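You operate a simulated robot arm through the tools that you are given. There is no shell and no other tool.

You are at the controls of a simulated robot arm. One attempt, no reset.

Task
Set one eyelet in the grey straw hat and fit the green band.
Fine: leave the hat on the white dome and swing the red arm back. Where these are worked on the way, their far stop is far enough and under half their travel is too little: red arm.
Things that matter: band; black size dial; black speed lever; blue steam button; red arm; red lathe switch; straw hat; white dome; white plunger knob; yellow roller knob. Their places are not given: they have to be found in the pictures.

The check looks at the end state, three seconds after you hand in, the way a careful person would. Anything else that was tipped, shoved, dropped, spilled or broken makes it a failure.

Robot
A 6-joint arm with a two-finger gripper, fixed in place. Base frame: the origin is on the floor under the middle of its stand, x ahead of it, y to its left, z up. Readings come in cm, rad, newtons and seconds.
It reaches about 141.7 cm from its shoulder. Its first joint turns from -2.897 to 2.897 rad. Payload 3.43 kg.
The TCP is the grasp point between the finger pads, 2 cm short of the fingertips. In the tool frame z runs along the fingers and y along their closing line. The gripper opens to 19 cm; its body begins 24.8 cm behind the TCP.
Orientation is that of the tool frame in the base frame, as a unit quaternion [w, x, y, z]. With the fingers straight down and closing along the base's y, the tool's x points along the base's -x, its y along +y and its z along -z.

Tools
- The arm moves only by the tool servo_tool. Its argument "commands" is a list of rows, each a list of 7 numbers: the shift along the base's x, y, z in cm, then the turn, a rotation vector about the base's x, y, z in rad, then the gripper command, from -1 (shut) to 1 (fully open), values between in proportion. In form: [[x, y, z, rx, ry, rz, jaw], ...]. A call has 1 to 20 rows; each row is the pose to reach, as a shift and turn from the pose commanded when the call began. Each row takes 0.2 s and may step no farther than 5 cm and 0.15 rad from the row before; otherwise, or with a gripper value out of range, the whole call is refused. A pose out of reach is approached as far as the arm can. The call stops where the force on the tool passes 90 N (or 10 N more than at its start, if that is more) or the arm is blocked; 0.2 s more then pass. The fingers move at their own pace (about 15.3 cm/s each) and stop on an object; they squeeze with about 41 N. The grip force told is the motor's: it shows also when the fingers shut on nothing. Time passes only in rows, and 0.2 s behind the last, so rows that repeat a pose let the fingers close. The reply holds the time, the measured pose of the TCP, the force on the tool along the base axes, the opening and the grip force, in the units named above and with some noise, with the torque about the TCP (base axes, N m) and any sound that the robot's microphone picked up, and new pictures: "views" is both (left out), scene, wrist or none.
- Cameras (640 x 400 px; columns grow to the right, rows downward): "scene" is fixed at [3.79, 63.88, 169.26]; the picture's right is [-0.00, -1.00, 0.00], its down [-0.60, 0.00, -0.80] and it looks along [0.80, -0.00, -0.60] (base axes); focal length 232 px, centre (320, 200). "wrist" rides on the gripper at [7, -0.8, -28.8] in the tool frame; the picture's right is [0.12, 0.99, 0.00], its down [-0.96, 0.12, -0.25] and it looks along [-0.25, 0.03, 0.97] (tool axes); focal length 261 px, centre (320, 200).
- lift_body(by): moves the trunk up (or, below 0, down) by that many cm; the arm rides with it, the base frame stays. It gives what a move gives, with no picture.
- locate(camera, pixels): for up to 12 pixels [column, row] of the newest picture of that camera ("zoom" is the newest enlarged one), the place [x, y, z] in the base frame of the surface seen there, good to about 0.3 cm, but the place of the scene camera against the robot may be out by one fixed shift of up to 2.5 cm in any direction. The clock stands still meanwhile.
- inspect(camera, box): a new picture of the part [left, top, right, bottom] of that camera's present view, enlarged. The clock stands still meanwhile.
- sign_off(): hands the job in; it is judged then, once.

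Leave the gripper open and the arm clear of the work at the hand-in unless told otherwise.

The tools are called after "Request:" as name(argument=value, ...) on one line, values as JSON. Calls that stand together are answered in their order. servo_tool: Moves the arm, as the interface text tells. Its arguments: {"type":"object","properties":{"commands":{"type":"array","items":{"type":"array","items":{"type":"number"}}},"views":{"type":"string","enum":["both","scene","wrist","none"]}},"required":["commands"]} The other tools are called the same way: lift_body (by) moves the trunk up or down; locate (camera, pixels) gives the place of the surface under pixels of a picture; inspect (camera, box) takes an enlarged picture of a part of a camera's view; sign_off () hands the job in.

At the start:

```text
clock: 0.0
tcp_pos: [59.63, 43.03, 154.97]
ee_rot: [0.0, 0.001, 1.0, 0.0]
ft_force: [0.3, 0.4, -0.3]
ft_torque: [-0.01, -0.02, 0.0]
width: 18.99
grip_force: 0.0
trunk travel left (down, up): [-35.0, 9.0]
```

scene: 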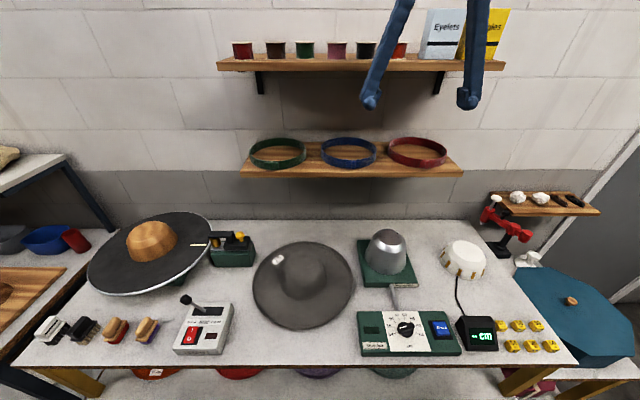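
wrist: 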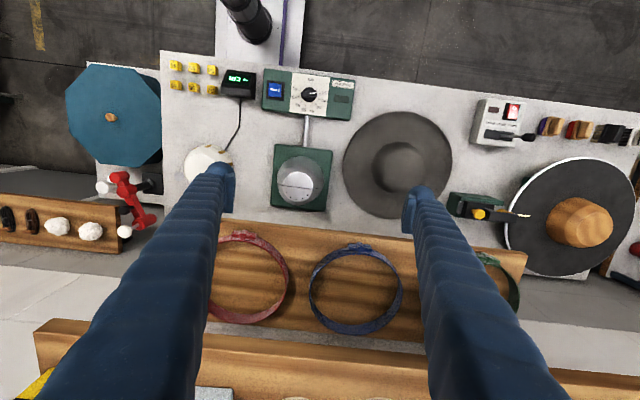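

I see a workbench with a grey hat at about (303,285), a metal dome at (385,250), a white dome-shaped thing at (463,258), a red eyelet press at (500,220), and bands on a shelf at (278,153), (348,152) and (417,152). I'll zoom in on several parts first.

Request:
inspect(camera="scene", box=[340, 210, 500, 310])

Request:
inspect(camera="scene", box=[440, 170, 640, 295])

Request:
inspect(camera="scene", box=[340, 290, 580, 390])

Request:
inspect(camera="scene", box=[230, 120, 470, 190])

Request:
inspect(camera="scene", box=[230, 220, 390, 340])

Request:
inspect(camera="scene", box=[80, 200, 270, 370])

```text
4.00 times, centred on (420, 260) of scene
```

zoom: 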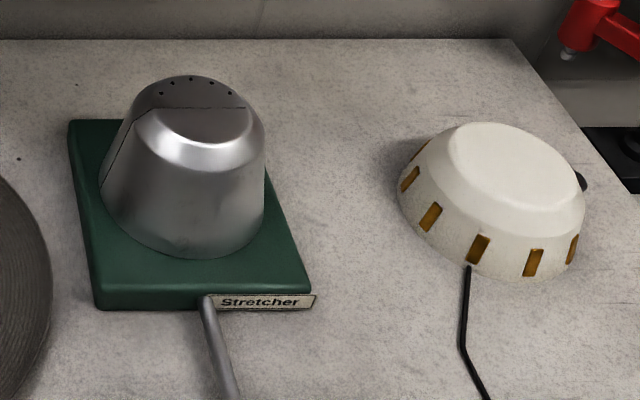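

```text
3.20 times, centred on (540, 232) of scene
```

zoom: 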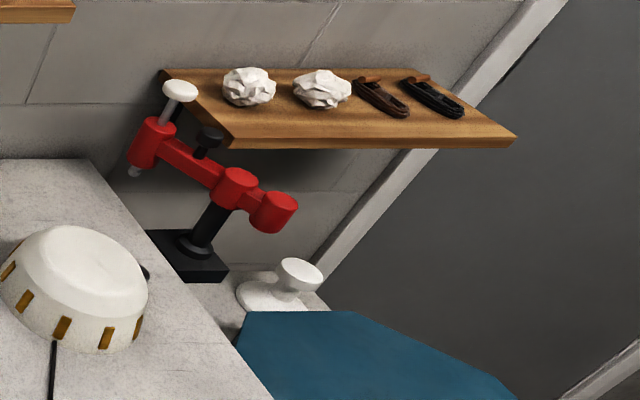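

```text
2.67 times, centred on (460, 340) of scene
```

zoom: 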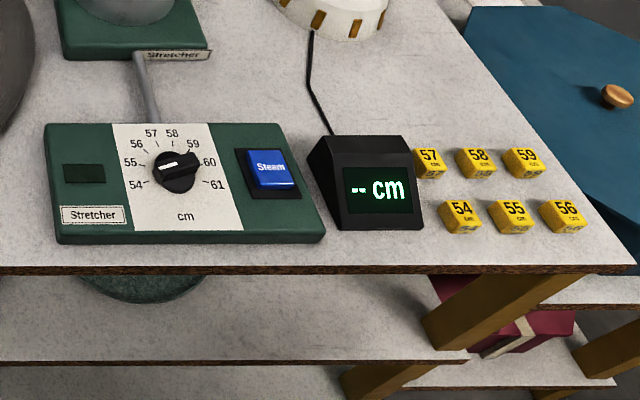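

```text
2.67 times, centred on (350, 155) of scene
```

zoom: 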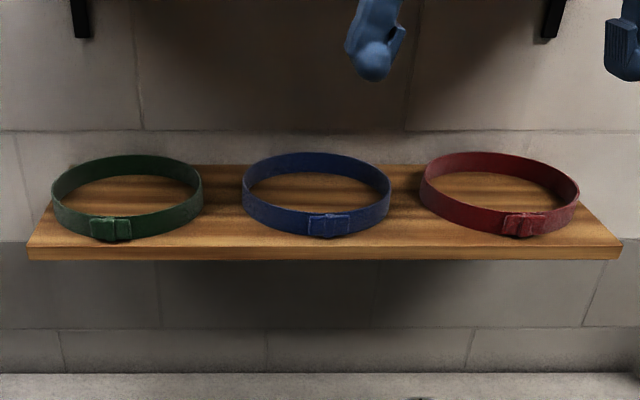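

```text
3.33 times, centred on (310, 280) of scene
```

zoom: 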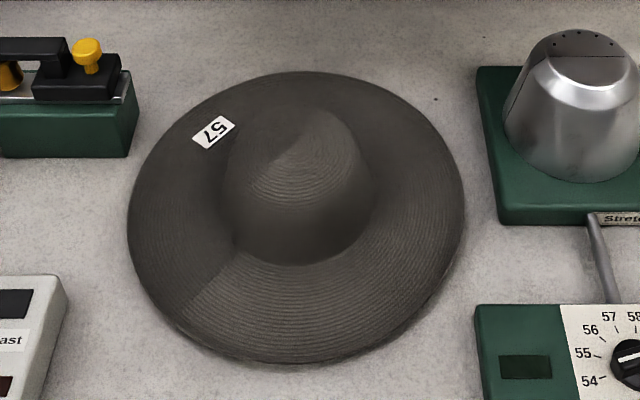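

```text
2.35 times, centred on (175, 285) of scene
```

zoom: 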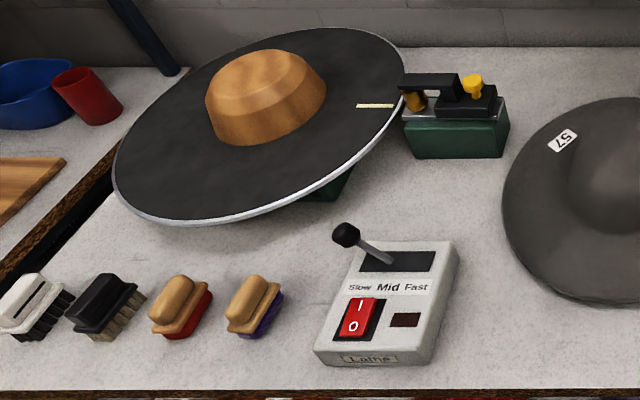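

The white dome with brass pads at (463,258) reads out as a size gauge. Next to it, the red arm carries a white plunger knob (about (496,199)) and a black knob. I'll take positions of the key things.

Request:
locate(camera="scene", pixels=[[463, 250], [303, 262], [255, 285], [352, 285], [303, 243], [303, 327], [496, 198], [504, 213], [512, 228], [525, 237], [420, 280], [480, 300]])

Request:
locate(camera="wrist", pixels=[[207, 162], [397, 160], [345, 160], [450, 160], [397, 112], [397, 215], [103, 187], [124, 178], [135, 197], [148, 217], [125, 232], [250, 150]])

Request:
inspect(camera="wrist", box=[60, 130, 260, 255])

Request:
inspect(camera="scene", box=[470, 180, 570, 280])

```text
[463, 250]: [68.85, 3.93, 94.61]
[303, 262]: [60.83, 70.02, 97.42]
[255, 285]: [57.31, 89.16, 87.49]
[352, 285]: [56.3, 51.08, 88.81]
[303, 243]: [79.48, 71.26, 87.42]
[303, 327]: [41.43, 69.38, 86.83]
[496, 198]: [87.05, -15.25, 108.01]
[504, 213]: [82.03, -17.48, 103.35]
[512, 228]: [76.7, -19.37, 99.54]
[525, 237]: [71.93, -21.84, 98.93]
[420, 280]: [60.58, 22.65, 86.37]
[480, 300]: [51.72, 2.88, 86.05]
```

```text
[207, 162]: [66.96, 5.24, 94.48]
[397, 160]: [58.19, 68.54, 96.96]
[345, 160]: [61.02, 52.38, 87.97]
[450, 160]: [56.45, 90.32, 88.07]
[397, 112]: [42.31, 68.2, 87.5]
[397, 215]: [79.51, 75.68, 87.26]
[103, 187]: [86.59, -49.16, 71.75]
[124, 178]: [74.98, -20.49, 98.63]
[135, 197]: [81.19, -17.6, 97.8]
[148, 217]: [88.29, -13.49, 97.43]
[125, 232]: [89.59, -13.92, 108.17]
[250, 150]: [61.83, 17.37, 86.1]
```

```text
3.20 times, centred on (160, 192) of wrist
```

zoom: 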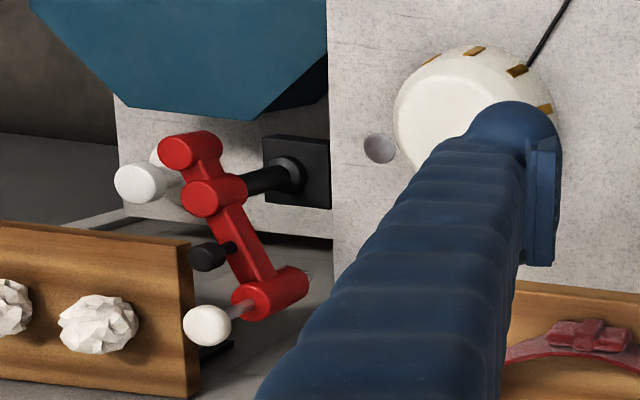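

```text
4.00 times, centred on (520, 230) of scene
```

zoom: 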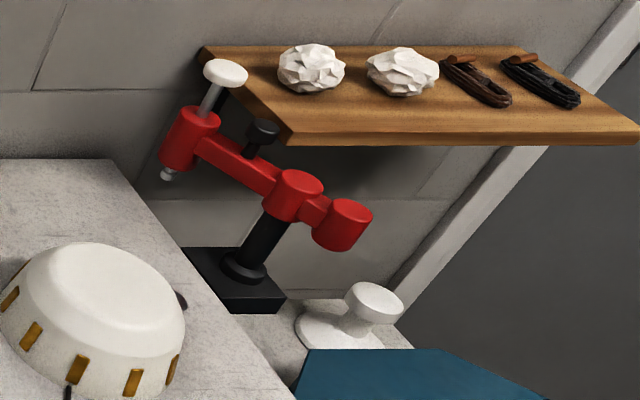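

The red arm pivots on a black post. There is also a small metal disc beside the dome at about wrist (179,176), which could be the anvil. I'll measure that, the shelves and the hat crown.

Request:
locate(camera="wrist", pixels=[[179, 176], [155, 185], [110, 172], [190, 160], [372, 160], [424, 160], [397, 185], [397, 140], [380, 150], [415, 175], [385, 300], [322, 290]])

Request:
locate(camera="scene", pixels=[[350, 170], [350, 165], [350, 68], [350, 60], [550, 213], [498, 194], [278, 163], [252, 153], [304, 153], [278, 142], [271, 167], [530, 258]])

```text
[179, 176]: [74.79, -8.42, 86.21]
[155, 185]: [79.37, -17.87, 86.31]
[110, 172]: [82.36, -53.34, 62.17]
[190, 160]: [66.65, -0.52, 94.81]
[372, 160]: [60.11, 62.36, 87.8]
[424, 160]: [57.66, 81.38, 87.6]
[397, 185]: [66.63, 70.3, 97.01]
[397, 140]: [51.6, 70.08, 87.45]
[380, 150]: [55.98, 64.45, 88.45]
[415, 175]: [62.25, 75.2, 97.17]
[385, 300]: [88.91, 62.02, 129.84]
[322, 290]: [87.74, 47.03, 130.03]
```

```text
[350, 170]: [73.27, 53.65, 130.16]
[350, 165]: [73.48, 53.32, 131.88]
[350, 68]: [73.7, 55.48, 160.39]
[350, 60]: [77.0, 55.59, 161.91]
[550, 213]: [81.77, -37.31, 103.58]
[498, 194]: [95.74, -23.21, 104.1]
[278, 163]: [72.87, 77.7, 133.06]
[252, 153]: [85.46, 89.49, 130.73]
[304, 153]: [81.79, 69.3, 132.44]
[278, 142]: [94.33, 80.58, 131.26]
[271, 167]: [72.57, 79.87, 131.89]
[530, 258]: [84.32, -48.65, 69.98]
```

Next I'll move the arm sideways, staying high and in front of the shelves, to look down on the dome and the red arm.

Request:
servo_tool(commands=[[0, -5, 0, 0, 0, 0, 1], [0, -10, 0, 0, 0, 0, 1], [0, -15, 0, 0, 0, 0, 1], [0, -20, 0, 0, 0, 0, 1], [0, -25, 0, 0, 0, 0, 1], [0, -30, 0, 0, 0, 0, 1], [0, -35, 0, 0, 0, 0, 1], [0, -40, 0, 0, 0, 0, 1], [0, -45, 0, 0, 0, 0, 1], [0, -50, 0, 0, 0, 0, 1], [0, -50, -5, 0, 0, 0, 1], [0, -50, -10, 0, 0, 0, 1], [0, -50, -15, 0, 0, 0, 1]])

```text
clock: 2.8
tcp_pos: [59.83, -6.87, 139.8]
ee_rot: [-0.001, -0.001, 1.0, 0.0]
ft_force: [1.1, -0.3, -0.7]
ft_torque: [0.09, 0.05, 0.01]
width: 19.0
grip_force: 0.1
trunk travel left (down, up): [-35.0, 9.0]
```

scene: 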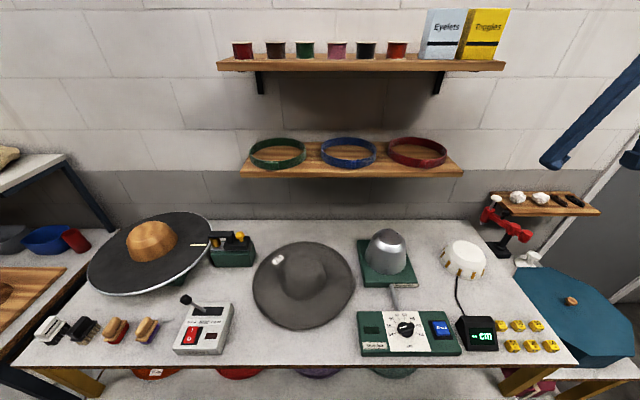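
wrist: 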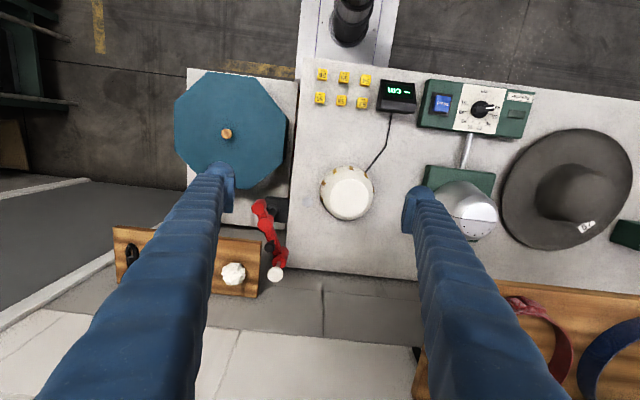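

The dome and the red arm are both in the wrist view now. I'll zoom in on them.

Request:
inspect(camera="wrist", box=[230, 150, 390, 300])

Request:
locate(camera="wrist", pixels=[[346, 192], [320, 192], [373, 192], [346, 170], [346, 216], [275, 274], [262, 208], [270, 225], [281, 211], [315, 212], [277, 258], [305, 222]])

```text
2.67 times, centred on (310, 225) of wrist
```

zoom: 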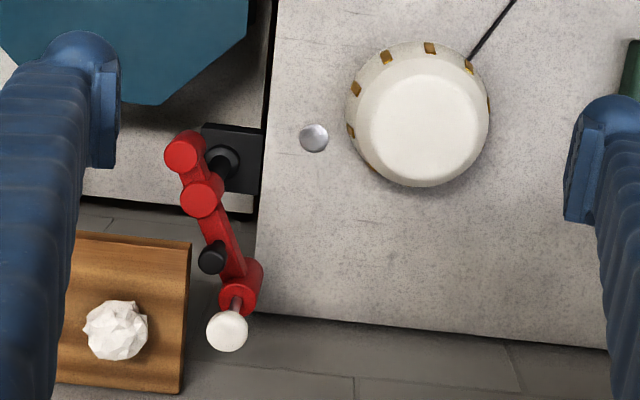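

```text
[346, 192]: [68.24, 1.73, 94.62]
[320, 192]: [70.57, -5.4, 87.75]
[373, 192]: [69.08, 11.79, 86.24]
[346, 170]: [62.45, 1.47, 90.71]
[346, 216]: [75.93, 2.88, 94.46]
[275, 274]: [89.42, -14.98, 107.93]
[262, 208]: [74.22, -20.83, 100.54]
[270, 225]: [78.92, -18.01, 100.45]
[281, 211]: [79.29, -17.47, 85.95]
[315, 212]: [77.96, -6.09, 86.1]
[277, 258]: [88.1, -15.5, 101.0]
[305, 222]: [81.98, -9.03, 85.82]
```

I'll get precise places from this enlarged picture: the anvil disc at (314,138), pivot (200,197), black handle (212,258), red head (240,290), plunger knob (227,330) and dome edges.

Request:
locate(camera="zoom", pixels=[[314, 138], [308, 130], [200, 195], [183, 152], [212, 252], [245, 290], [227, 328], [233, 315], [422, 128], [352, 128], [488, 128], [422, 78]])

Request:
locate(camera="zoom", pixels=[[422, 185], [236, 160], [222, 160], [215, 240], [225, 262], [228, 310], [228, 347], [210, 330], [246, 330], [255, 275], [227, 275], [330, 138]])

```text
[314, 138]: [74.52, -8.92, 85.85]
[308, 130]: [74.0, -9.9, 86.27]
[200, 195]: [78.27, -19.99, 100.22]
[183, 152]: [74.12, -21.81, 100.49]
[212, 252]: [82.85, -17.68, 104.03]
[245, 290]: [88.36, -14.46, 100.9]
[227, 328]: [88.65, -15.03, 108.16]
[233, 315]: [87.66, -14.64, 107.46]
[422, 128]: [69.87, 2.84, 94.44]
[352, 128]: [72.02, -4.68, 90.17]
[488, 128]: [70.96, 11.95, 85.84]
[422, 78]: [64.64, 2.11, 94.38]
```

```text
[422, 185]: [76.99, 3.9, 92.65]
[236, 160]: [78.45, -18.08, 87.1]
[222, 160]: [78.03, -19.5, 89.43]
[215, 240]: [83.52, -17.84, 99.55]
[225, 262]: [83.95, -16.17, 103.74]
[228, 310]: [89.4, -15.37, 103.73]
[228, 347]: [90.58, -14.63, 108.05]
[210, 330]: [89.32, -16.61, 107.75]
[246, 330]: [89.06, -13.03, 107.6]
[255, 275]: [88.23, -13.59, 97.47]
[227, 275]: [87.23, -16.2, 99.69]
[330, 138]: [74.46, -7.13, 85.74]
```

The anvil disc is at about (74.4, -8.9, 86). The pivot is at about (78.3, -19.9) and the plunger is about 11.6 cm from it. The anvil lies at the same radius, so swinging the red arm about 85° counter-clockwise brings the plunger over it. Next I'll go over the hat and look at its crown.

Request:
servo_tool(commands=[[0, 5, 0, 0, 0, 0, 1], [0, 10, 0, 0, 0, 0, 1], [0, 15, 0, 0, 0, 0, 1], [0, 20, 0, 0, 0, 0, 1], [0, 25, 0, 0, 0, 0, 1], [0, 30, 0, 0, 0, 0, 1], [0, 35, 0, 0, 0, 0, 1], [-1, 40, 0, 0, 0, 0, 1], [-2, 45, 0, 0, 0, 0, 1], [-2, 50, 0, 0, 0, 0, 1], [-2, 55, 0, 0, 0, 0, 1], [-2, 60, 0, 0, 0, 0, 1], [-2, 65, 0, 0, 0, 0, 1], [-2, 70, 0, 0, 0, 0, 1], [-2, 75, 0, 0, 0, 0, 1], [-2, 77, -4, 0, 0, 0, 1], [-2, 77, -9, 0, 0, 0, 1], [-2, 77, -14, 0, 0, 0, 1]])

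```text
refused: row 8 steps farther than a row can; nothing moved
```

That row was slightly too long, so I'll send it again with legal steps.

Request:
servo_tool(commands=[[0, 5, 0, 0, 0, 0, 1], [0, 10, 0, 0, 0, 0, 1], [0, 15, 0, 0, 0, 0, 1], [0, 20, 0, 0, 0, 0, 1], [0, 25, 0, 0, 0, 0, 1], [0, 30, 0, 0, 0, 0, 1], [0, 35, 0, 0, 0, 0, 1], [-1, 39.8, 0, 0, 0, 0, 1], [-2, 44.6, 0, 0, 0, 0, 1], [-2, 49.5, 0, 0, 0, 0, 1], [-2, 54.5, 0, 0, 0, 0, 1], [-2, 59.5, 0, 0, 0, 0, 1], [-2, 64.5, 0, 0, 0, 0, 1], [-2, 69, 0, 0, 0, 0, 1], [-2, 73.5, 0, 0, 0, 0, 1], [-2, 77, -3, 0, 0, 0, 1], [-2, 77, -8, 0, 0, 0, 1], [-2, 77, -13, 0, 0, 0, 1]])

```text
clock: 6.6
tcp_pos: [57.64, 70.03, 126.92]
ee_rot: [-0.002, 0.0, 1.0, 0.0]
ft_force: [0.7, 0.1, 0.2]
ft_torque: [-0.01, 0.09, 0.0]
width: 19.01
grip_force: 0.1
trunk travel left (down, up): [-35.0, 9.0]
```

scene: 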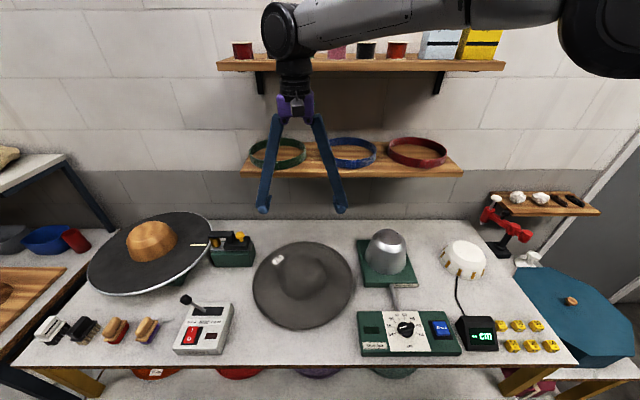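
wrist: 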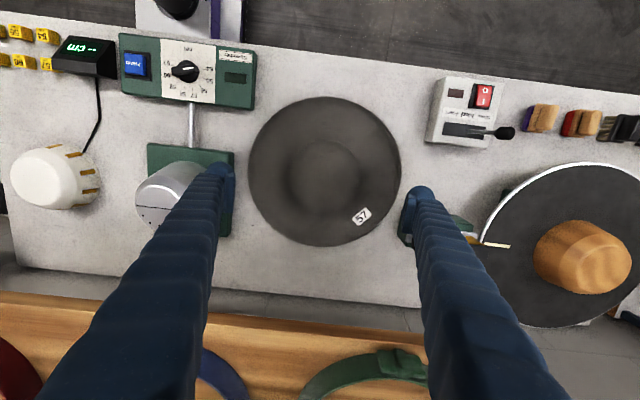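

The hat is between the fingers in the wrist view. I'll zoom in on it.

Request:
inspect(camera="wrist", box=[240, 90, 410, 255])

Request:
locate(camera="wrist", pixels=[[325, 170], [325, 100], [325, 244], [250, 170], [399, 170], [285, 170], [290, 170], [295, 170], [300, 170], [305, 170], [310, 170], [340, 170]])

Request:
locate(camera="wrist", pixels=[[345, 170], [350, 170], [355, 170], [360, 170], [365, 170], [325, 135], [325, 140], [325, 145], [325, 150], [325, 190], [325, 200], [325, 210]])

```text
2.42 times, centred on (325, 172) of wrist
```

zoom: 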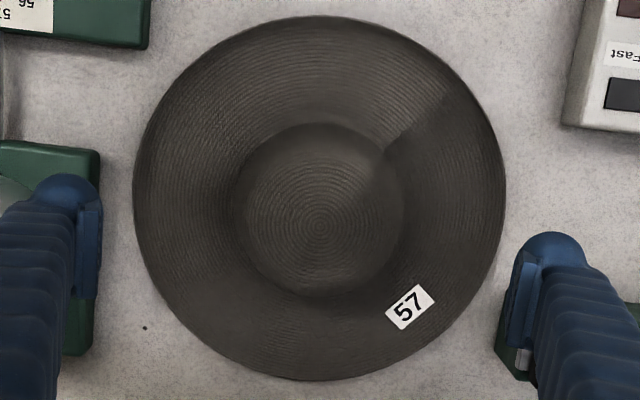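

```text
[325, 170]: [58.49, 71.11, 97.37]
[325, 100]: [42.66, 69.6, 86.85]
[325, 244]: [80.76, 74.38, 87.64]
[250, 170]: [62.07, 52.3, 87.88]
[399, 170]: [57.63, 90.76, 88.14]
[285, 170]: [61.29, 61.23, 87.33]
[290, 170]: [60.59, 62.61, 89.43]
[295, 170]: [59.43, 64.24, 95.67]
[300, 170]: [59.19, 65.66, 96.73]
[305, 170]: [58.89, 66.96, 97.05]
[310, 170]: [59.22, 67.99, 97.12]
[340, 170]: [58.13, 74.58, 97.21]
```

```text
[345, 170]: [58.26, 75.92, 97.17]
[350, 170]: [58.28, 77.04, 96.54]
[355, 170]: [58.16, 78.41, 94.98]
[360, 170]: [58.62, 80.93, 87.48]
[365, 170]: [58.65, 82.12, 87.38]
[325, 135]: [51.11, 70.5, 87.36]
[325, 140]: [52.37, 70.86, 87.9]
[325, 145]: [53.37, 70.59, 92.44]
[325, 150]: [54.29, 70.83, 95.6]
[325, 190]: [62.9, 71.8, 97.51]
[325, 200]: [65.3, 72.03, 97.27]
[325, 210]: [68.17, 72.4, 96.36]
```

The hat centre is about (61.7, 71.5). The brim radius is 19 cm, and the crown is about 17 cm wide near z 91 and tapers upward. Before lifting I'll check the clearances around the dome: stretcher base, display box and cable.

Request:
locate(camera="wrist", pixels=[[152, 150], [150, 165], [148, 148], [112, 65], [115, 50], [65, 70], [115, 75], [96, 110], [85, 150], [55, 175], [15, 175], [95, 175]])

Request:
inspect(camera="wrist", box=[0, 20, 240, 250])

```text
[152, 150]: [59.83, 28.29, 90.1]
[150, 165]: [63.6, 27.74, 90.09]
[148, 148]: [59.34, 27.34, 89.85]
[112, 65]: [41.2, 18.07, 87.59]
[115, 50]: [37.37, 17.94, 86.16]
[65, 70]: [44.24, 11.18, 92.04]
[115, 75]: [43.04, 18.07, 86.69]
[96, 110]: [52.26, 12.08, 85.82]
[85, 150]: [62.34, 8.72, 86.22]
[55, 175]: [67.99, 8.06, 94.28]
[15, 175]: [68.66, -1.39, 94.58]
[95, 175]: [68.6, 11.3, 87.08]
```

```text
1.74 times, centred on (120, 135) of wrist
```

zoom: 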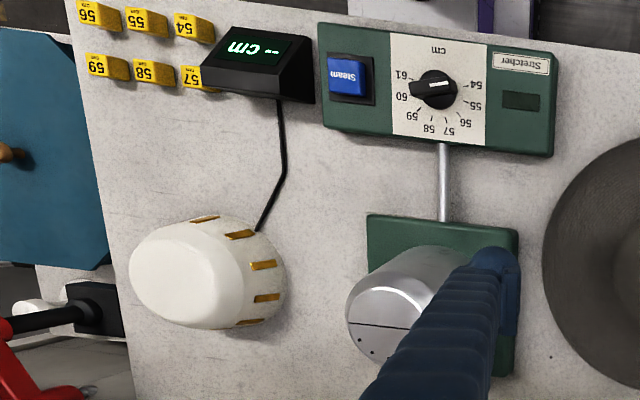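

The brim will clear the stretcher base (edge at y≈27) and the display box. I'll check the stretcher dome height and the right end of the band shelf, since I have to carry the hat between them.

Request:
locate(camera="wrist", pixels=[[165, 190], [145, 205], [190, 170], [320, 315], [100, 305], [20, 300], [230, 318]])

Request:
locate(camera="scene", pixels=[[462, 172], [241, 175], [504, 68], [386, 240], [386, 232], [417, 139], [390, 152], [445, 152], [417, 165], [418, 160]])

```text
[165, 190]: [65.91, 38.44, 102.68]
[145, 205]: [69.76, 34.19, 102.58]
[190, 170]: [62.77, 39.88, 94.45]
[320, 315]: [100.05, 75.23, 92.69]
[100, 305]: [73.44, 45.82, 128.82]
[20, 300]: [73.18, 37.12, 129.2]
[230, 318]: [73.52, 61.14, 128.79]
```

```text
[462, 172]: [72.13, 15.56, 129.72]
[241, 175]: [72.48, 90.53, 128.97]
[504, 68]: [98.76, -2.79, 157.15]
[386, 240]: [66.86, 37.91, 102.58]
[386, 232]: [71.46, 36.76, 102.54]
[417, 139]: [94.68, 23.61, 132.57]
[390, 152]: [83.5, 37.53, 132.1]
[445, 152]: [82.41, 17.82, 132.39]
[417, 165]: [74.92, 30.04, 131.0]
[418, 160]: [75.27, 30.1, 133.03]
```

The shelf front edge is at x≈73.4, z≈129, and the stretcher top is at z≈102.7. I'll centre over the hat at (61.7, 71.5) and come down to z≈102, then check alignment.

Request:
servo_tool(commands=[[2, 0.7, -2, 0, 0, 0, 1], [4.06, 1.5, -5, 0, 0, 0, 1], [4.06, 1.5, -10, 0, 0, 0, 1], [4.06, 1.5, -15, 0, 0, 0, 1], [4.06, 1.5, -20, 0, 0, 0, 1], [4.06, 1.5, -24, 0, 0, 0, 1]])

```text
clock: 8.0
tcp_pos: [61.81, 71.49, 102.85]
ee_rot: [0.0, -0.001, 1.0, 0.0]
ft_force: [-0.8, -0.2, -0.4]
ft_torque: [0.0, 0.04, 0.01]
width: 19.01
grip_force: 0.1
trunk travel left (down, up): [-35.0, 9.0]
```

scene: 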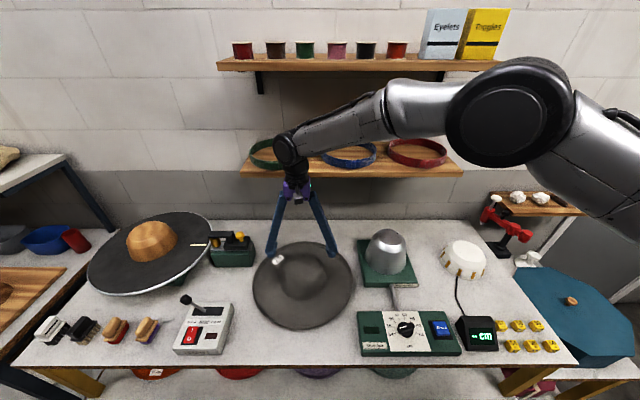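
wrist: 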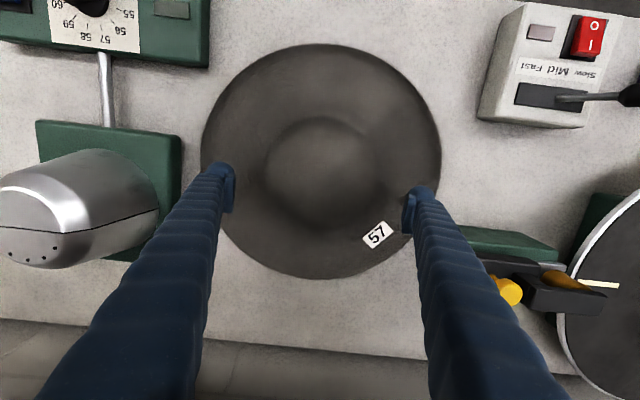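

Now I'll refine the crown centre from this closer view.

Request:
locate(camera="wrist", pixels=[[258, 172], [262, 172], [266, 172], [270, 172], [276, 172], [370, 172], [376, 172], [380, 172], [384, 172], [388, 172], [322, 110], [322, 115]])

Request:
locate(camera="wrist", pixels=[[322, 120], [322, 125], [322, 220], [322, 225], [322, 230], [322, 240], [322, 45], [322, 277], [203, 160], [440, 160], [322, 170]])

```text
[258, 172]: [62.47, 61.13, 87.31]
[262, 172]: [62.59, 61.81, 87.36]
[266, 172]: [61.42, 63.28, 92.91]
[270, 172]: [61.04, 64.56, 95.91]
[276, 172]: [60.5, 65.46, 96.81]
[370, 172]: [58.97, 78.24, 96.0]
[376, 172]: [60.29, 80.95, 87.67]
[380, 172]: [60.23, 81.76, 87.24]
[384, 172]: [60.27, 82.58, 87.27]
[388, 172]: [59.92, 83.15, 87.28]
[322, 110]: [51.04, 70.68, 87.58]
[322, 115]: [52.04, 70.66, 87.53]
```

```text
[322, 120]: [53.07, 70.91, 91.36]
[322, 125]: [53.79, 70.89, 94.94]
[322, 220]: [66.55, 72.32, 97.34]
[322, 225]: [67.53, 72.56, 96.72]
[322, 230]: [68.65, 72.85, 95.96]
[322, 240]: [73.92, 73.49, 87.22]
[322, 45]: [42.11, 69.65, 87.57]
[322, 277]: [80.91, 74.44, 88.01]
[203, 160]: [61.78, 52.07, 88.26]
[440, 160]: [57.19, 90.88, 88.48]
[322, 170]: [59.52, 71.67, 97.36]
```

The crown centre is about (61.5, 71.5), and the TCP is over it. I'll lower to z≈91.6, leaving the fingertips about 2 cm above the brim root, and stay open for a check.

Request:
servo_tool(commands=[[-0.3, 0, -4, 0, 0, 0, 1], [-0.3, 0, -7, 0, 0, 0, 1], [-0.3, 0, -9.5, 0, 0, 0, 1], [-0.3, 0, -11.2, 0, 0, 0, 1], [-0.3, 0, -11.2, 0, 0, 0, 1]])

```text
clock: 9.2
tcp_pos: [61.56, 71.55, 91.82]
ee_rot: [0.0, 0.0, 1.0, 0.0]
ft_force: [-0.8, 0.2, -0.7]
ft_torque: [0.0, -0.03, -0.02]
width: 19.0
grip_force: 0.1
trunk travel left (down, up): [-35.0, 9.0]
```

scene: 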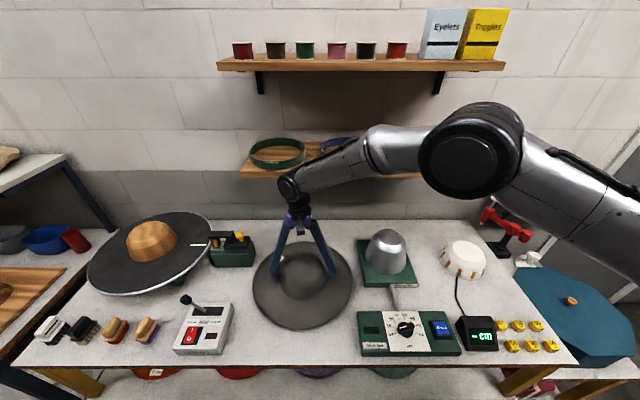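
wrist: 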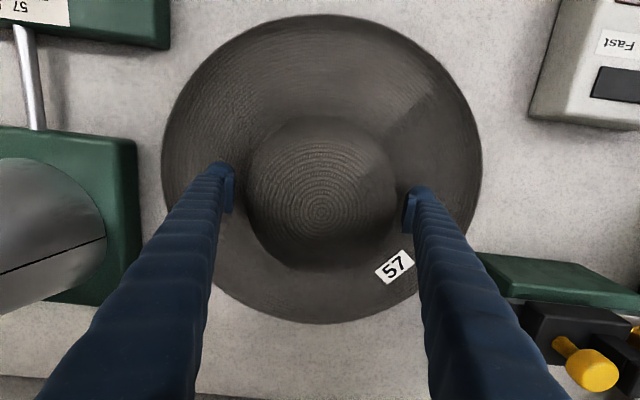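

The fingers straddle the crown with no contact force. I'll close on the crown now.

Request:
servo_tool(commands=[[0, 0, 0, 0, 0, 0, 0.5], [0, 0, 0, 0, 0, 0, -1], [0, 0, 0, 0, 0, 0, -1], [0, 0, 0, 0, 0, 0, -1]], views="wrist")

```text
clock: 10.2
tcp_pos: [61.6, 71.43, 91.8]
ee_rot: [0.0, 0.0, 1.0, 0.0]
ft_force: [0.2, -0.2, 0.3]
ft_torque: [-0.2, 0.02, 0.11]
width: 17.08
grip_force: 40.7
trunk travel left (down, up): [-35.0, 9.0]
```

wrist: 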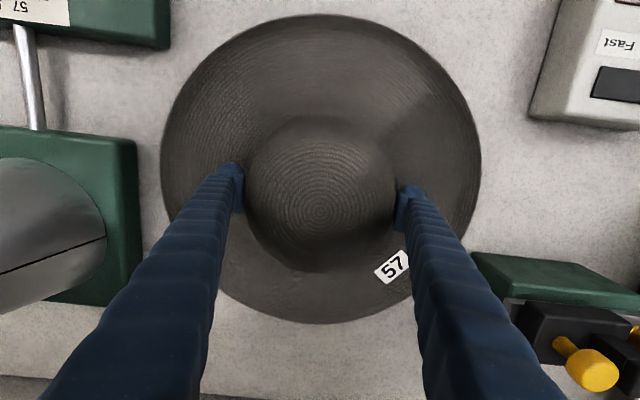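

The fingers hold at 17.1 cm with 40.7 N. I'll lift gently by 3 cm and check that the hat follows.

Request:
servo_tool(commands=[[0, 0, 1, 0, 0, 0, -1], [0, 0, 2, 0, 0, 0, -1], [0, 0, 3, 0, 0, 0, -1], [0, 0, 3, 0, 0, 0, -1]])

```text
clock: 11.2
tcp_pos: [61.5, 71.39, 94.82]
ee_rot: [-0.001, 0.0, 1.0, 0.0]
ft_force: [0.5, -0.1, -1.4]
ft_torque: [0.03, 0.0, 0.01]
width: 17.09
grip_force: 40.5
trunk travel left (down, up): [-35.0, 9.0]
```

scene: 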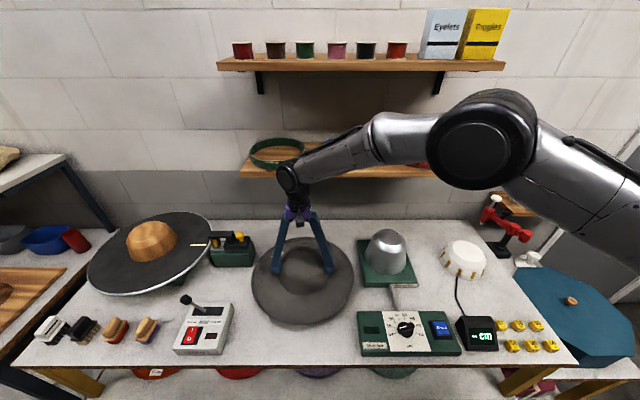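
wrist: 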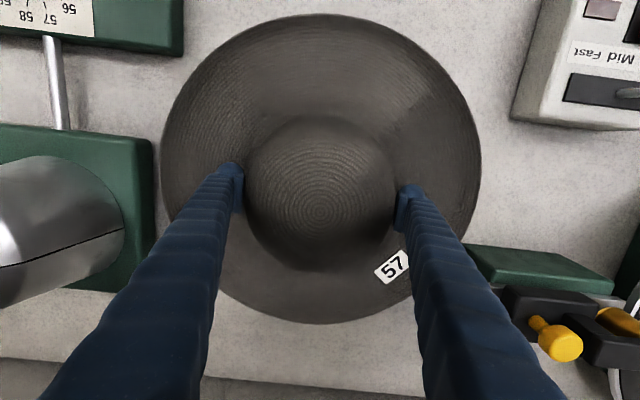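

The hat is lifted cleanly and weighs about 1.4 N. I'll raise it to TCP z≈114 while drawing back to x≈57.5. That clears the stretcher dome (top z 102.7) and stays under the shelf.

Request:
servo_tool(commands=[[-1, 0, 4, 0, 0, 0, -1], [-2, 0, 8, 0, 0, 0, -1], [-3, 0, 12, 0, 0, 0, -1], [-4, 0, 16, 0, 0, 0, -1], [-4, 0, 19, 0, 0, 0, -1], [-4, 0, 19, 0, 0, 0, -1]])

```text
clock: 12.6
tcp_pos: [57.49, 71.39, 113.82]
ee_rot: [-0.001, -0.001, 1.0, 0.0]
ft_force: [0.2, -0.3, -1.4]
ft_torque: [0.02, 0.0, 0.02]
width: 17.09
grip_force: 41.4
trunk travel left (down, up): [-35.0, 9.0]
```

scene: 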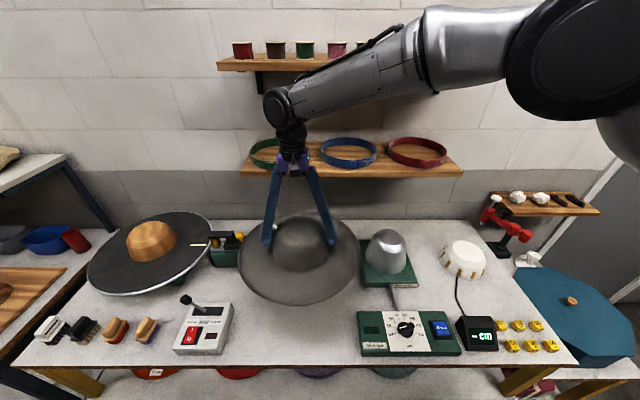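
wrist: 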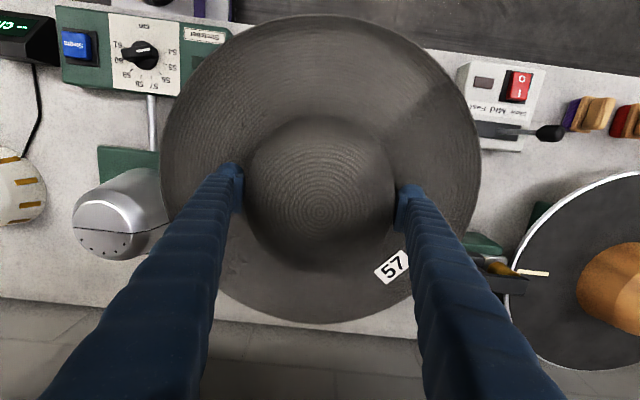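

Carrying steadily sideways along y, I'll pause at y≈47, where the dome should be visible left of the brim in the wrist view and can be measured again.

Request:
servo_tool(commands=[[0, -4, 0, 0, 0, 0, -1], [0, -8.5, 0, 0, 0, 0, -1], [0, -13, 0, 0, 0, 0, -1], [0, -17.5, 0, 0, 0, 0, -1], [0, -21.5, 0, 0, 0, 0, -1], [0, -24.5, 0, 0, 0, 0, -1], [0, -24.5, 0, 0, 0, 0, -1]])

```text
clock: 14.2
tcp_pos: [57.41, 47.02, 113.89]
ee_rot: [0.0, -0.001, 1.0, 0.0]
ft_force: [-0.2, 0.2, -1.1]
ft_torque: [0.0, 0.0, 0.0]
width: 17.06
grip_force: 41.5
trunk travel left (down, up): [-35.0, 9.0]
```

scene: 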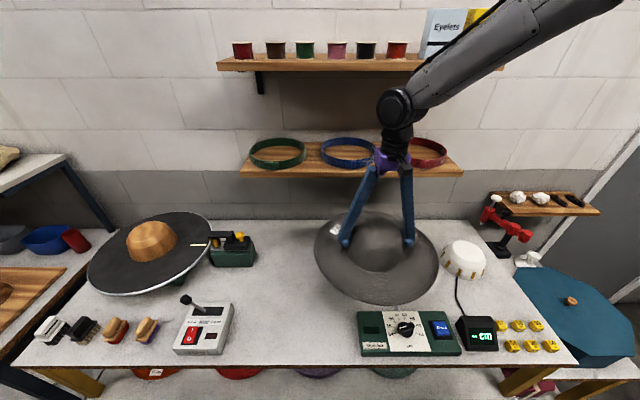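
wrist: 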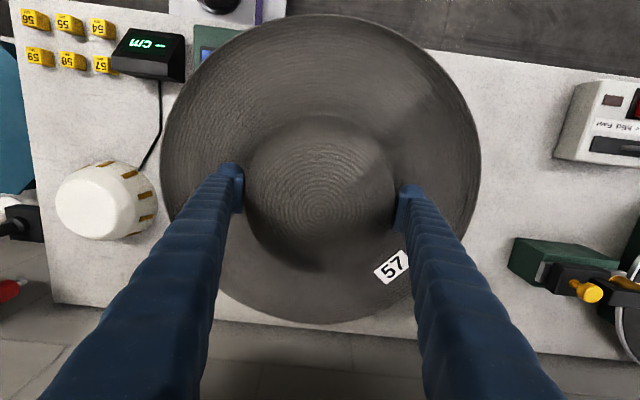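

The dome is visible at (105,200). I'll zoom in on it and measure its rims.

Request:
inspect(camera="wrist", box=[40, 150, 170, 250])

```text
4.00 times, centred on (105, 200) of wrist
```

zoom: 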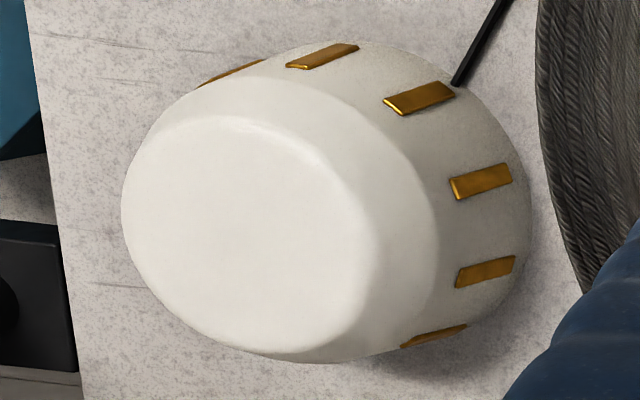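

I'll sample the dome's base contour on the visible side and the flat top's edge.

Request:
locate(camera="zoom", pixels=[[528, 215], [522, 170], [505, 130], [475, 95], [420, 62], [360, 43], [520, 275], [490, 320], [440, 340], [250, 355], [130, 200], [170, 125]])

Request:
locate(camera="zoom", pixels=[[250, 235], [150, 235], [350, 235], [250, 135], [250, 335], [180, 165], [325, 305], [180, 305], [320, 165], [378, 235], [125, 230], [400, 235]])

```text
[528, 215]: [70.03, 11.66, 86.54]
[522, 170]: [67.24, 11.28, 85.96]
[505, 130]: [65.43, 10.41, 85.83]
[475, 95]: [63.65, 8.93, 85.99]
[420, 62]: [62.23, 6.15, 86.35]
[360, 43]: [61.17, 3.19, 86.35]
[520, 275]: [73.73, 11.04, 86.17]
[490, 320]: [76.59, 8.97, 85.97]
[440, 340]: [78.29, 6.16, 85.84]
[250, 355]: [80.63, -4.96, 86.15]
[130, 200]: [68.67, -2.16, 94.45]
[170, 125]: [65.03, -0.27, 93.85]
```

```text
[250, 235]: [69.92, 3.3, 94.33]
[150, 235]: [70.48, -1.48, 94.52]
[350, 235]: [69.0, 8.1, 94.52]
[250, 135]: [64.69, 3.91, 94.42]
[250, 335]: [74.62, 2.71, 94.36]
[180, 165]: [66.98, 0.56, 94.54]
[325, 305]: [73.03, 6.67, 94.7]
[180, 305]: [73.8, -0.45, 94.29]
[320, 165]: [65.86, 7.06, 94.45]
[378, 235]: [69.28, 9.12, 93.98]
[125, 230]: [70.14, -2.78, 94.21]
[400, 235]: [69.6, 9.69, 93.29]
```

The dome centre fits (70.2, 3.1) with base radius about 8.6. I'll carry the hat on to y=3.1 and then forward to x=70.2, still at z≈114.

Request:
servo_tool(commands=[[0, -4, 0, 0, 0, 0, -1], [0, -8.5, 0, 0, 0, 0, -1], [0, -13, 0, 0, 0, 0, -1], [0, -17.5, 0, 0, 0, 0, -1], [0, -22, 0, 0, 0, 0, -1], [0, -26.5, 0, 0, 0, 0, -1], [0, -31, 0, 0, 0, 0, -1], [0, -35.5, 0, 0, 0, 0, -1], [0, -40, 0, 0, 0, 0, -1], [0, -43.9, 0, 0, 0, 0, -1], [4, -43.9, 0, 0, 0, 0, -1], [8, -43.9, 0, 0, 0, 0, -1], [11, -43.9, 0, 0, 0, 0, -1], [12.8, -43.9, 0, 0, 0, 0, -1], [12.8, -43.9, 0, 0, 0, 0, -1]])

```text
clock: 17.4
tcp_pos: [70.4, 2.95, 113.88]
ee_rot: [-0.001, -0.001, 1.0, 0.0]
ft_force: [0.2, -0.1, -1.5]
ft_torque: [0.08, 0.03, 0.02]
width: 17.03
grip_force: 41.1
trunk travel left (down, up): [-35.0, 9.0]
```

scene: 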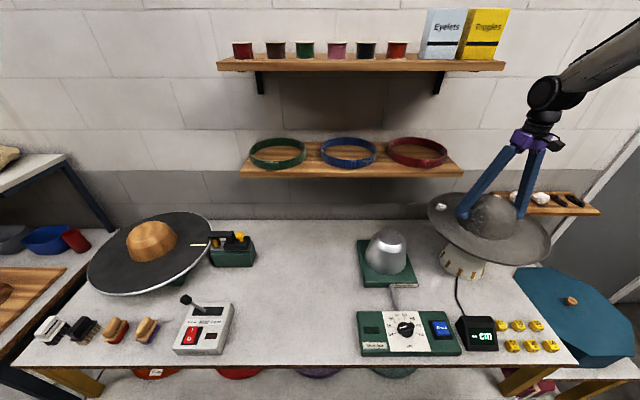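
wrist: 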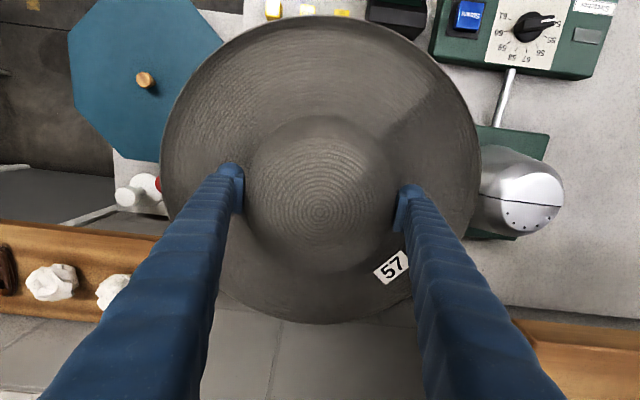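

The hat is above the dome. I'll lower it straight down, slowing near the dome top, and watch the force.

Request:
servo_tool(commands=[[-0.2, 0.15, -4, 0, 0, 0, -1], [-0.2, 0.15, -8, 0, 0, 0, -1], [-0.2, 0.15, -12, 0, 0, 0, -1], [-0.2, 0.15, -14.5, 0, 0, 0, -1], [-0.2, 0.15, -16.5, 0, 0, 0, -1], [-0.2, 0.15, -18, 0, 0, 0, -1], [-0.2, 0.15, -18, 0, 0, 0, -1]])

```text
clock: 19.0
tcp_pos: [70.22, 3.31, 95.88]
ee_rot: [0.0, -0.001, 1.0, 0.0]
ft_force: [0.1, 0.5, -0.8]
ft_torque: [0.0, 0.02, 0.0]
width: 17.04
grip_force: 41.2
trunk travel left (down, up): [-35.0, 9.0]
```

scene: 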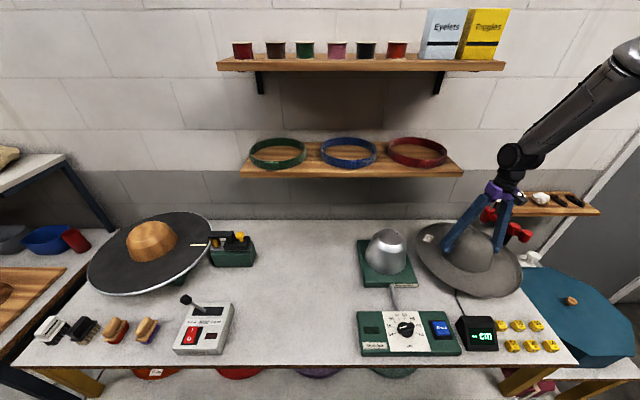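
wrist: 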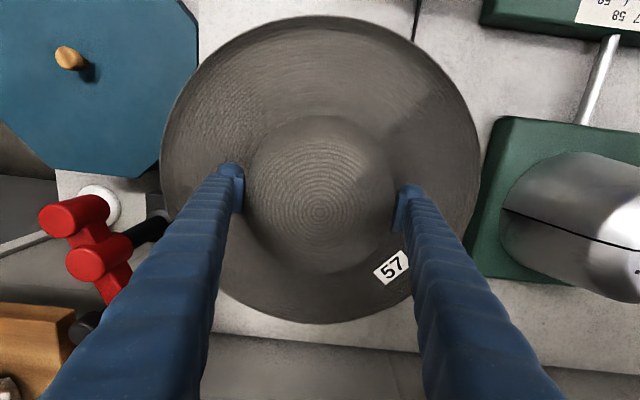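

No contact yet, with the dome's top inside the crown. I'll go on down in small steps to the original grip height (z≈91.8).

Request:
servo_tool(commands=[[0, -0.15, -1, 0, 0, 0, -1], [0, -0.15, -2, 0, 0, 0, -1], [0, -0.15, -2.7, 0, 0, 0, -1], [0, -0.15, -3.3, 0, 0, 0, -1], [0, -0.15, -3.7, 0, 0, 0, -1], [0, -0.15, -3.7, 0, 0, 0, -1]])

```text
clock: 20.4
tcp_pos: [70.14, 2.9, 91.97]
ee_rot: [-0.001, -0.001, 1.0, 0.0]
ft_force: [-0.1, 0.9, -0.5]
ft_torque: [-0.01, 0.0, -0.03]
width: 17.02
grip_force: 40.9
trunk travel left (down, up): [-35.0, 9.0]
```

scene: 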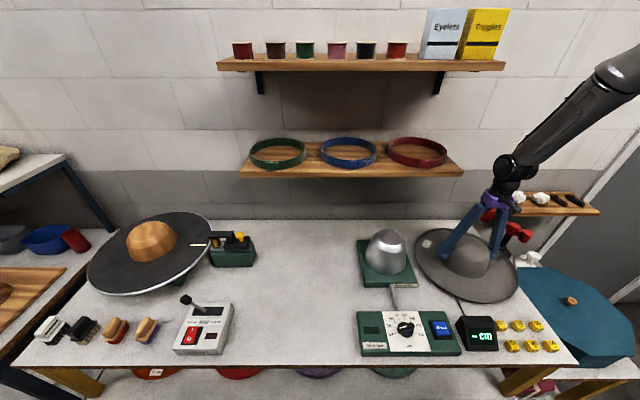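
wrist: 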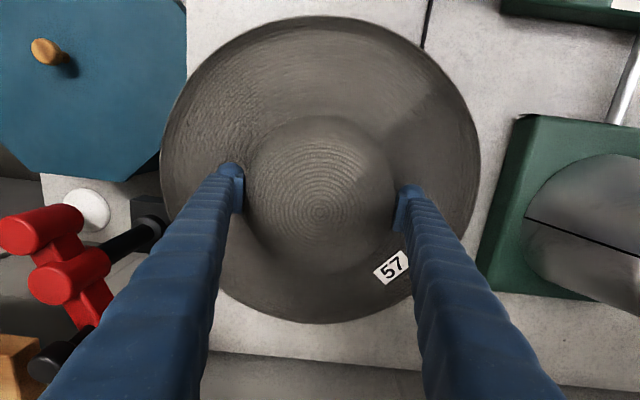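

The load is coming off, so the hat is practically down. I'll open the fingers slowly.

Request:
servo_tool(commands=[[0, 0, -0.15, 0, 0, 0, -1], [0, 0, -0.15, 0, 0, 0, 0.85], [0, 0, -0.15, 0, 0, 0, 1], [0, 0, -0.15, 0, 0, 0, 1], [0, 0, -0.15, 0, 0, 0, 1]])

Request:
inspect(camera="scene", box=[400, 210, 560, 360])

```text
clock: 21.6
tcp_pos: [69.97, 3.12, 91.97]
ee_rot: [-0.001, -0.001, 1.0, 0.0]
ft_force: [-0.1, -0.2, -0.2]
ft_torque: [0.0, 0.0, 0.02]
width: 19.0
grip_force: 0.1
trunk travel left (down, up): [-35.0, 9.0]
```

scene: 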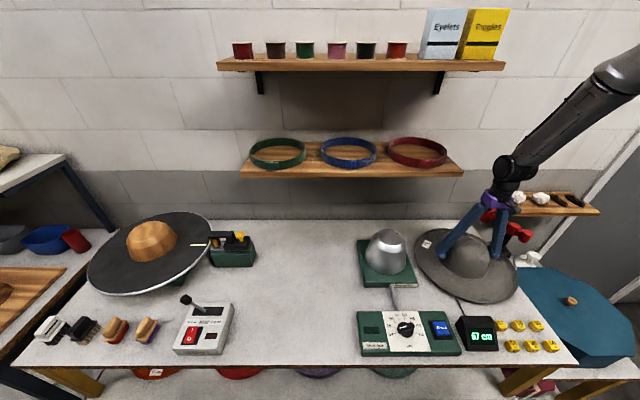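
wrist: 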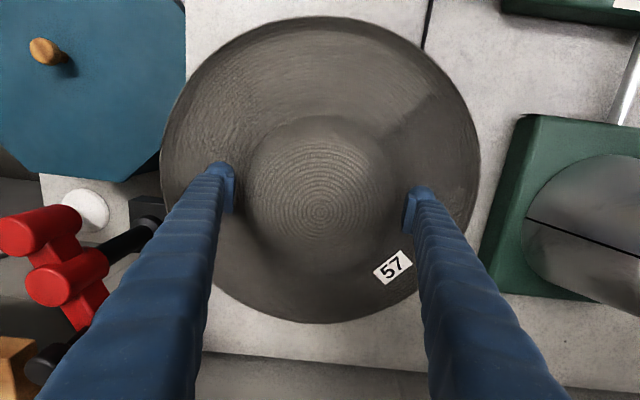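

```text
2.67 times, centred on (480, 285) of scene
```

zoom: 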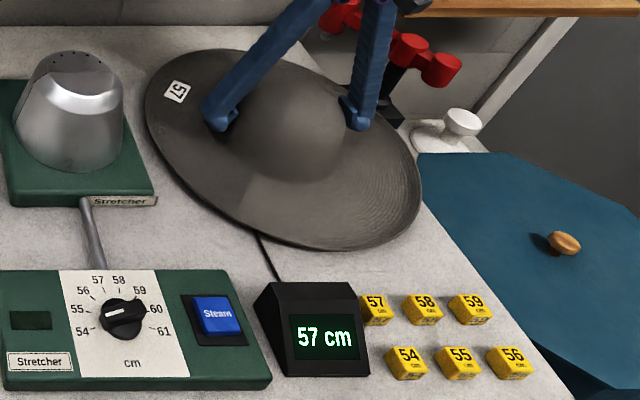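

The gauge reads "57 cm", so the hat is seated on the dome. I'll raise the open gripper straight up off the crown.

Request:
servo_tool(commands=[[0, 0, 2, 0, 0, 0, 1], [0, 0, 5, 0, 0, 0, 1], [0, 0, 9, 0, 0, 0, 1], [0, 0, 14, 0, 0, 0, 1], [0, 0, 19, 0, 0, 0, 1], [0, 0, 24, 0, 0, 0, 1], [0, 0, 29, 0, 0, 0, 1], [0, 0, 34, 0, 0, 0, 1], [0, 0, 39, 0, 0, 0, 1]])

```text
clock: 23.6
tcp_pos: [70.02, 3.02, 130.9]
ee_rot: [0.001, -0.001, 1.0, 0.001]
ft_force: [0.1, -0.6, -0.4]
ft_torque: [-0.01, -0.06, -0.03]
width: 19.0
grip_force: 0.1
trunk travel left (down, up): [-35.0, 9.0]
```

scene: 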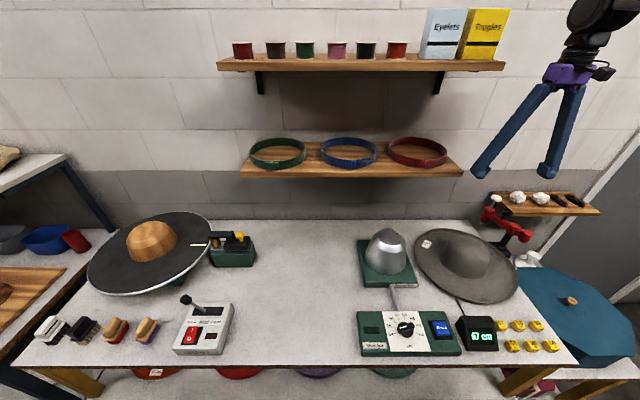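
wrist: 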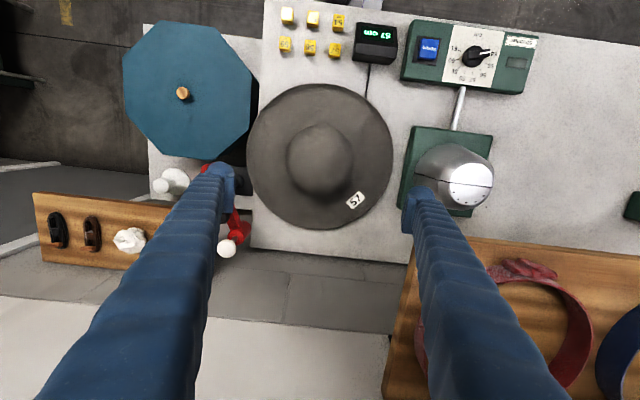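

The hat stays on the dome. Now I'll move sideways over the red arm with the fingers open so it sits between them in the wrist picture.

Request:
servo_tool(commands=[[0, -5, 0, 0, 0, 0, 1], [0, -10, 0, 0, 0, 0, 1], [0, -15, 0, 0, 0, 0, 1], [0, -19, 0, 0, 0, 0, 1], [1, -21, -2, 0, 0, 0, 1], [1, -21, -6, 0, 0, 0, 1]])

Request:
inspect(camera="wrist", box=[220, 120, 420, 270])

```text
clock: 25.0
tcp_pos: [71.19, -18.25, 124.97]
ee_rot: [-0.002, -0.001, 1.0, 0.0]
ft_force: [0.1, 0.3, 0.9]
ft_torque: [0.03, 0.05, 0.0]
width: 19.0
grip_force: 0.0
trunk travel left (down, up): [-35.0, 9.0]
```

scene: 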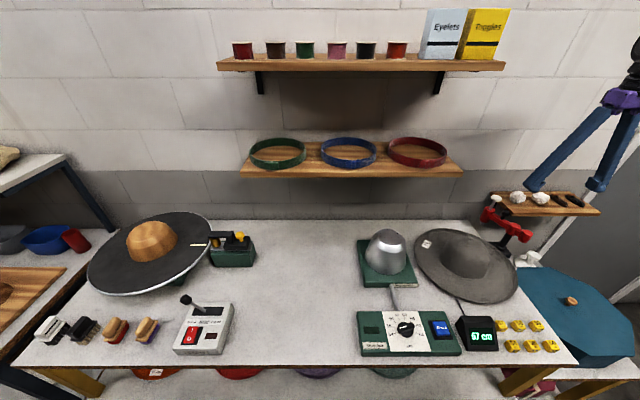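
wrist: 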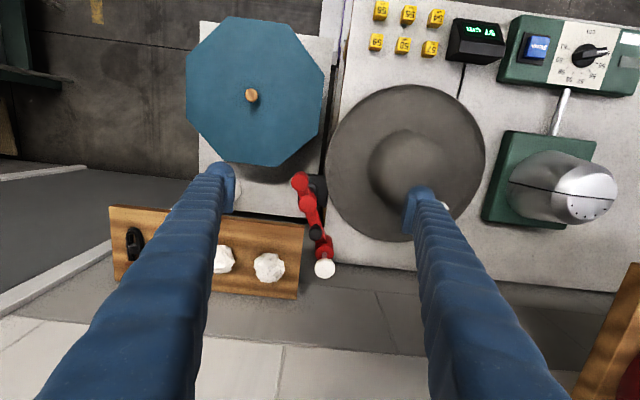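

```text
2.67 times, centred on (320, 195) of wrist
```

zoom: 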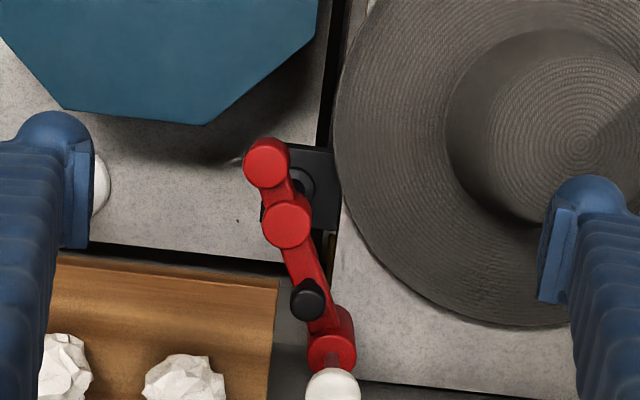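

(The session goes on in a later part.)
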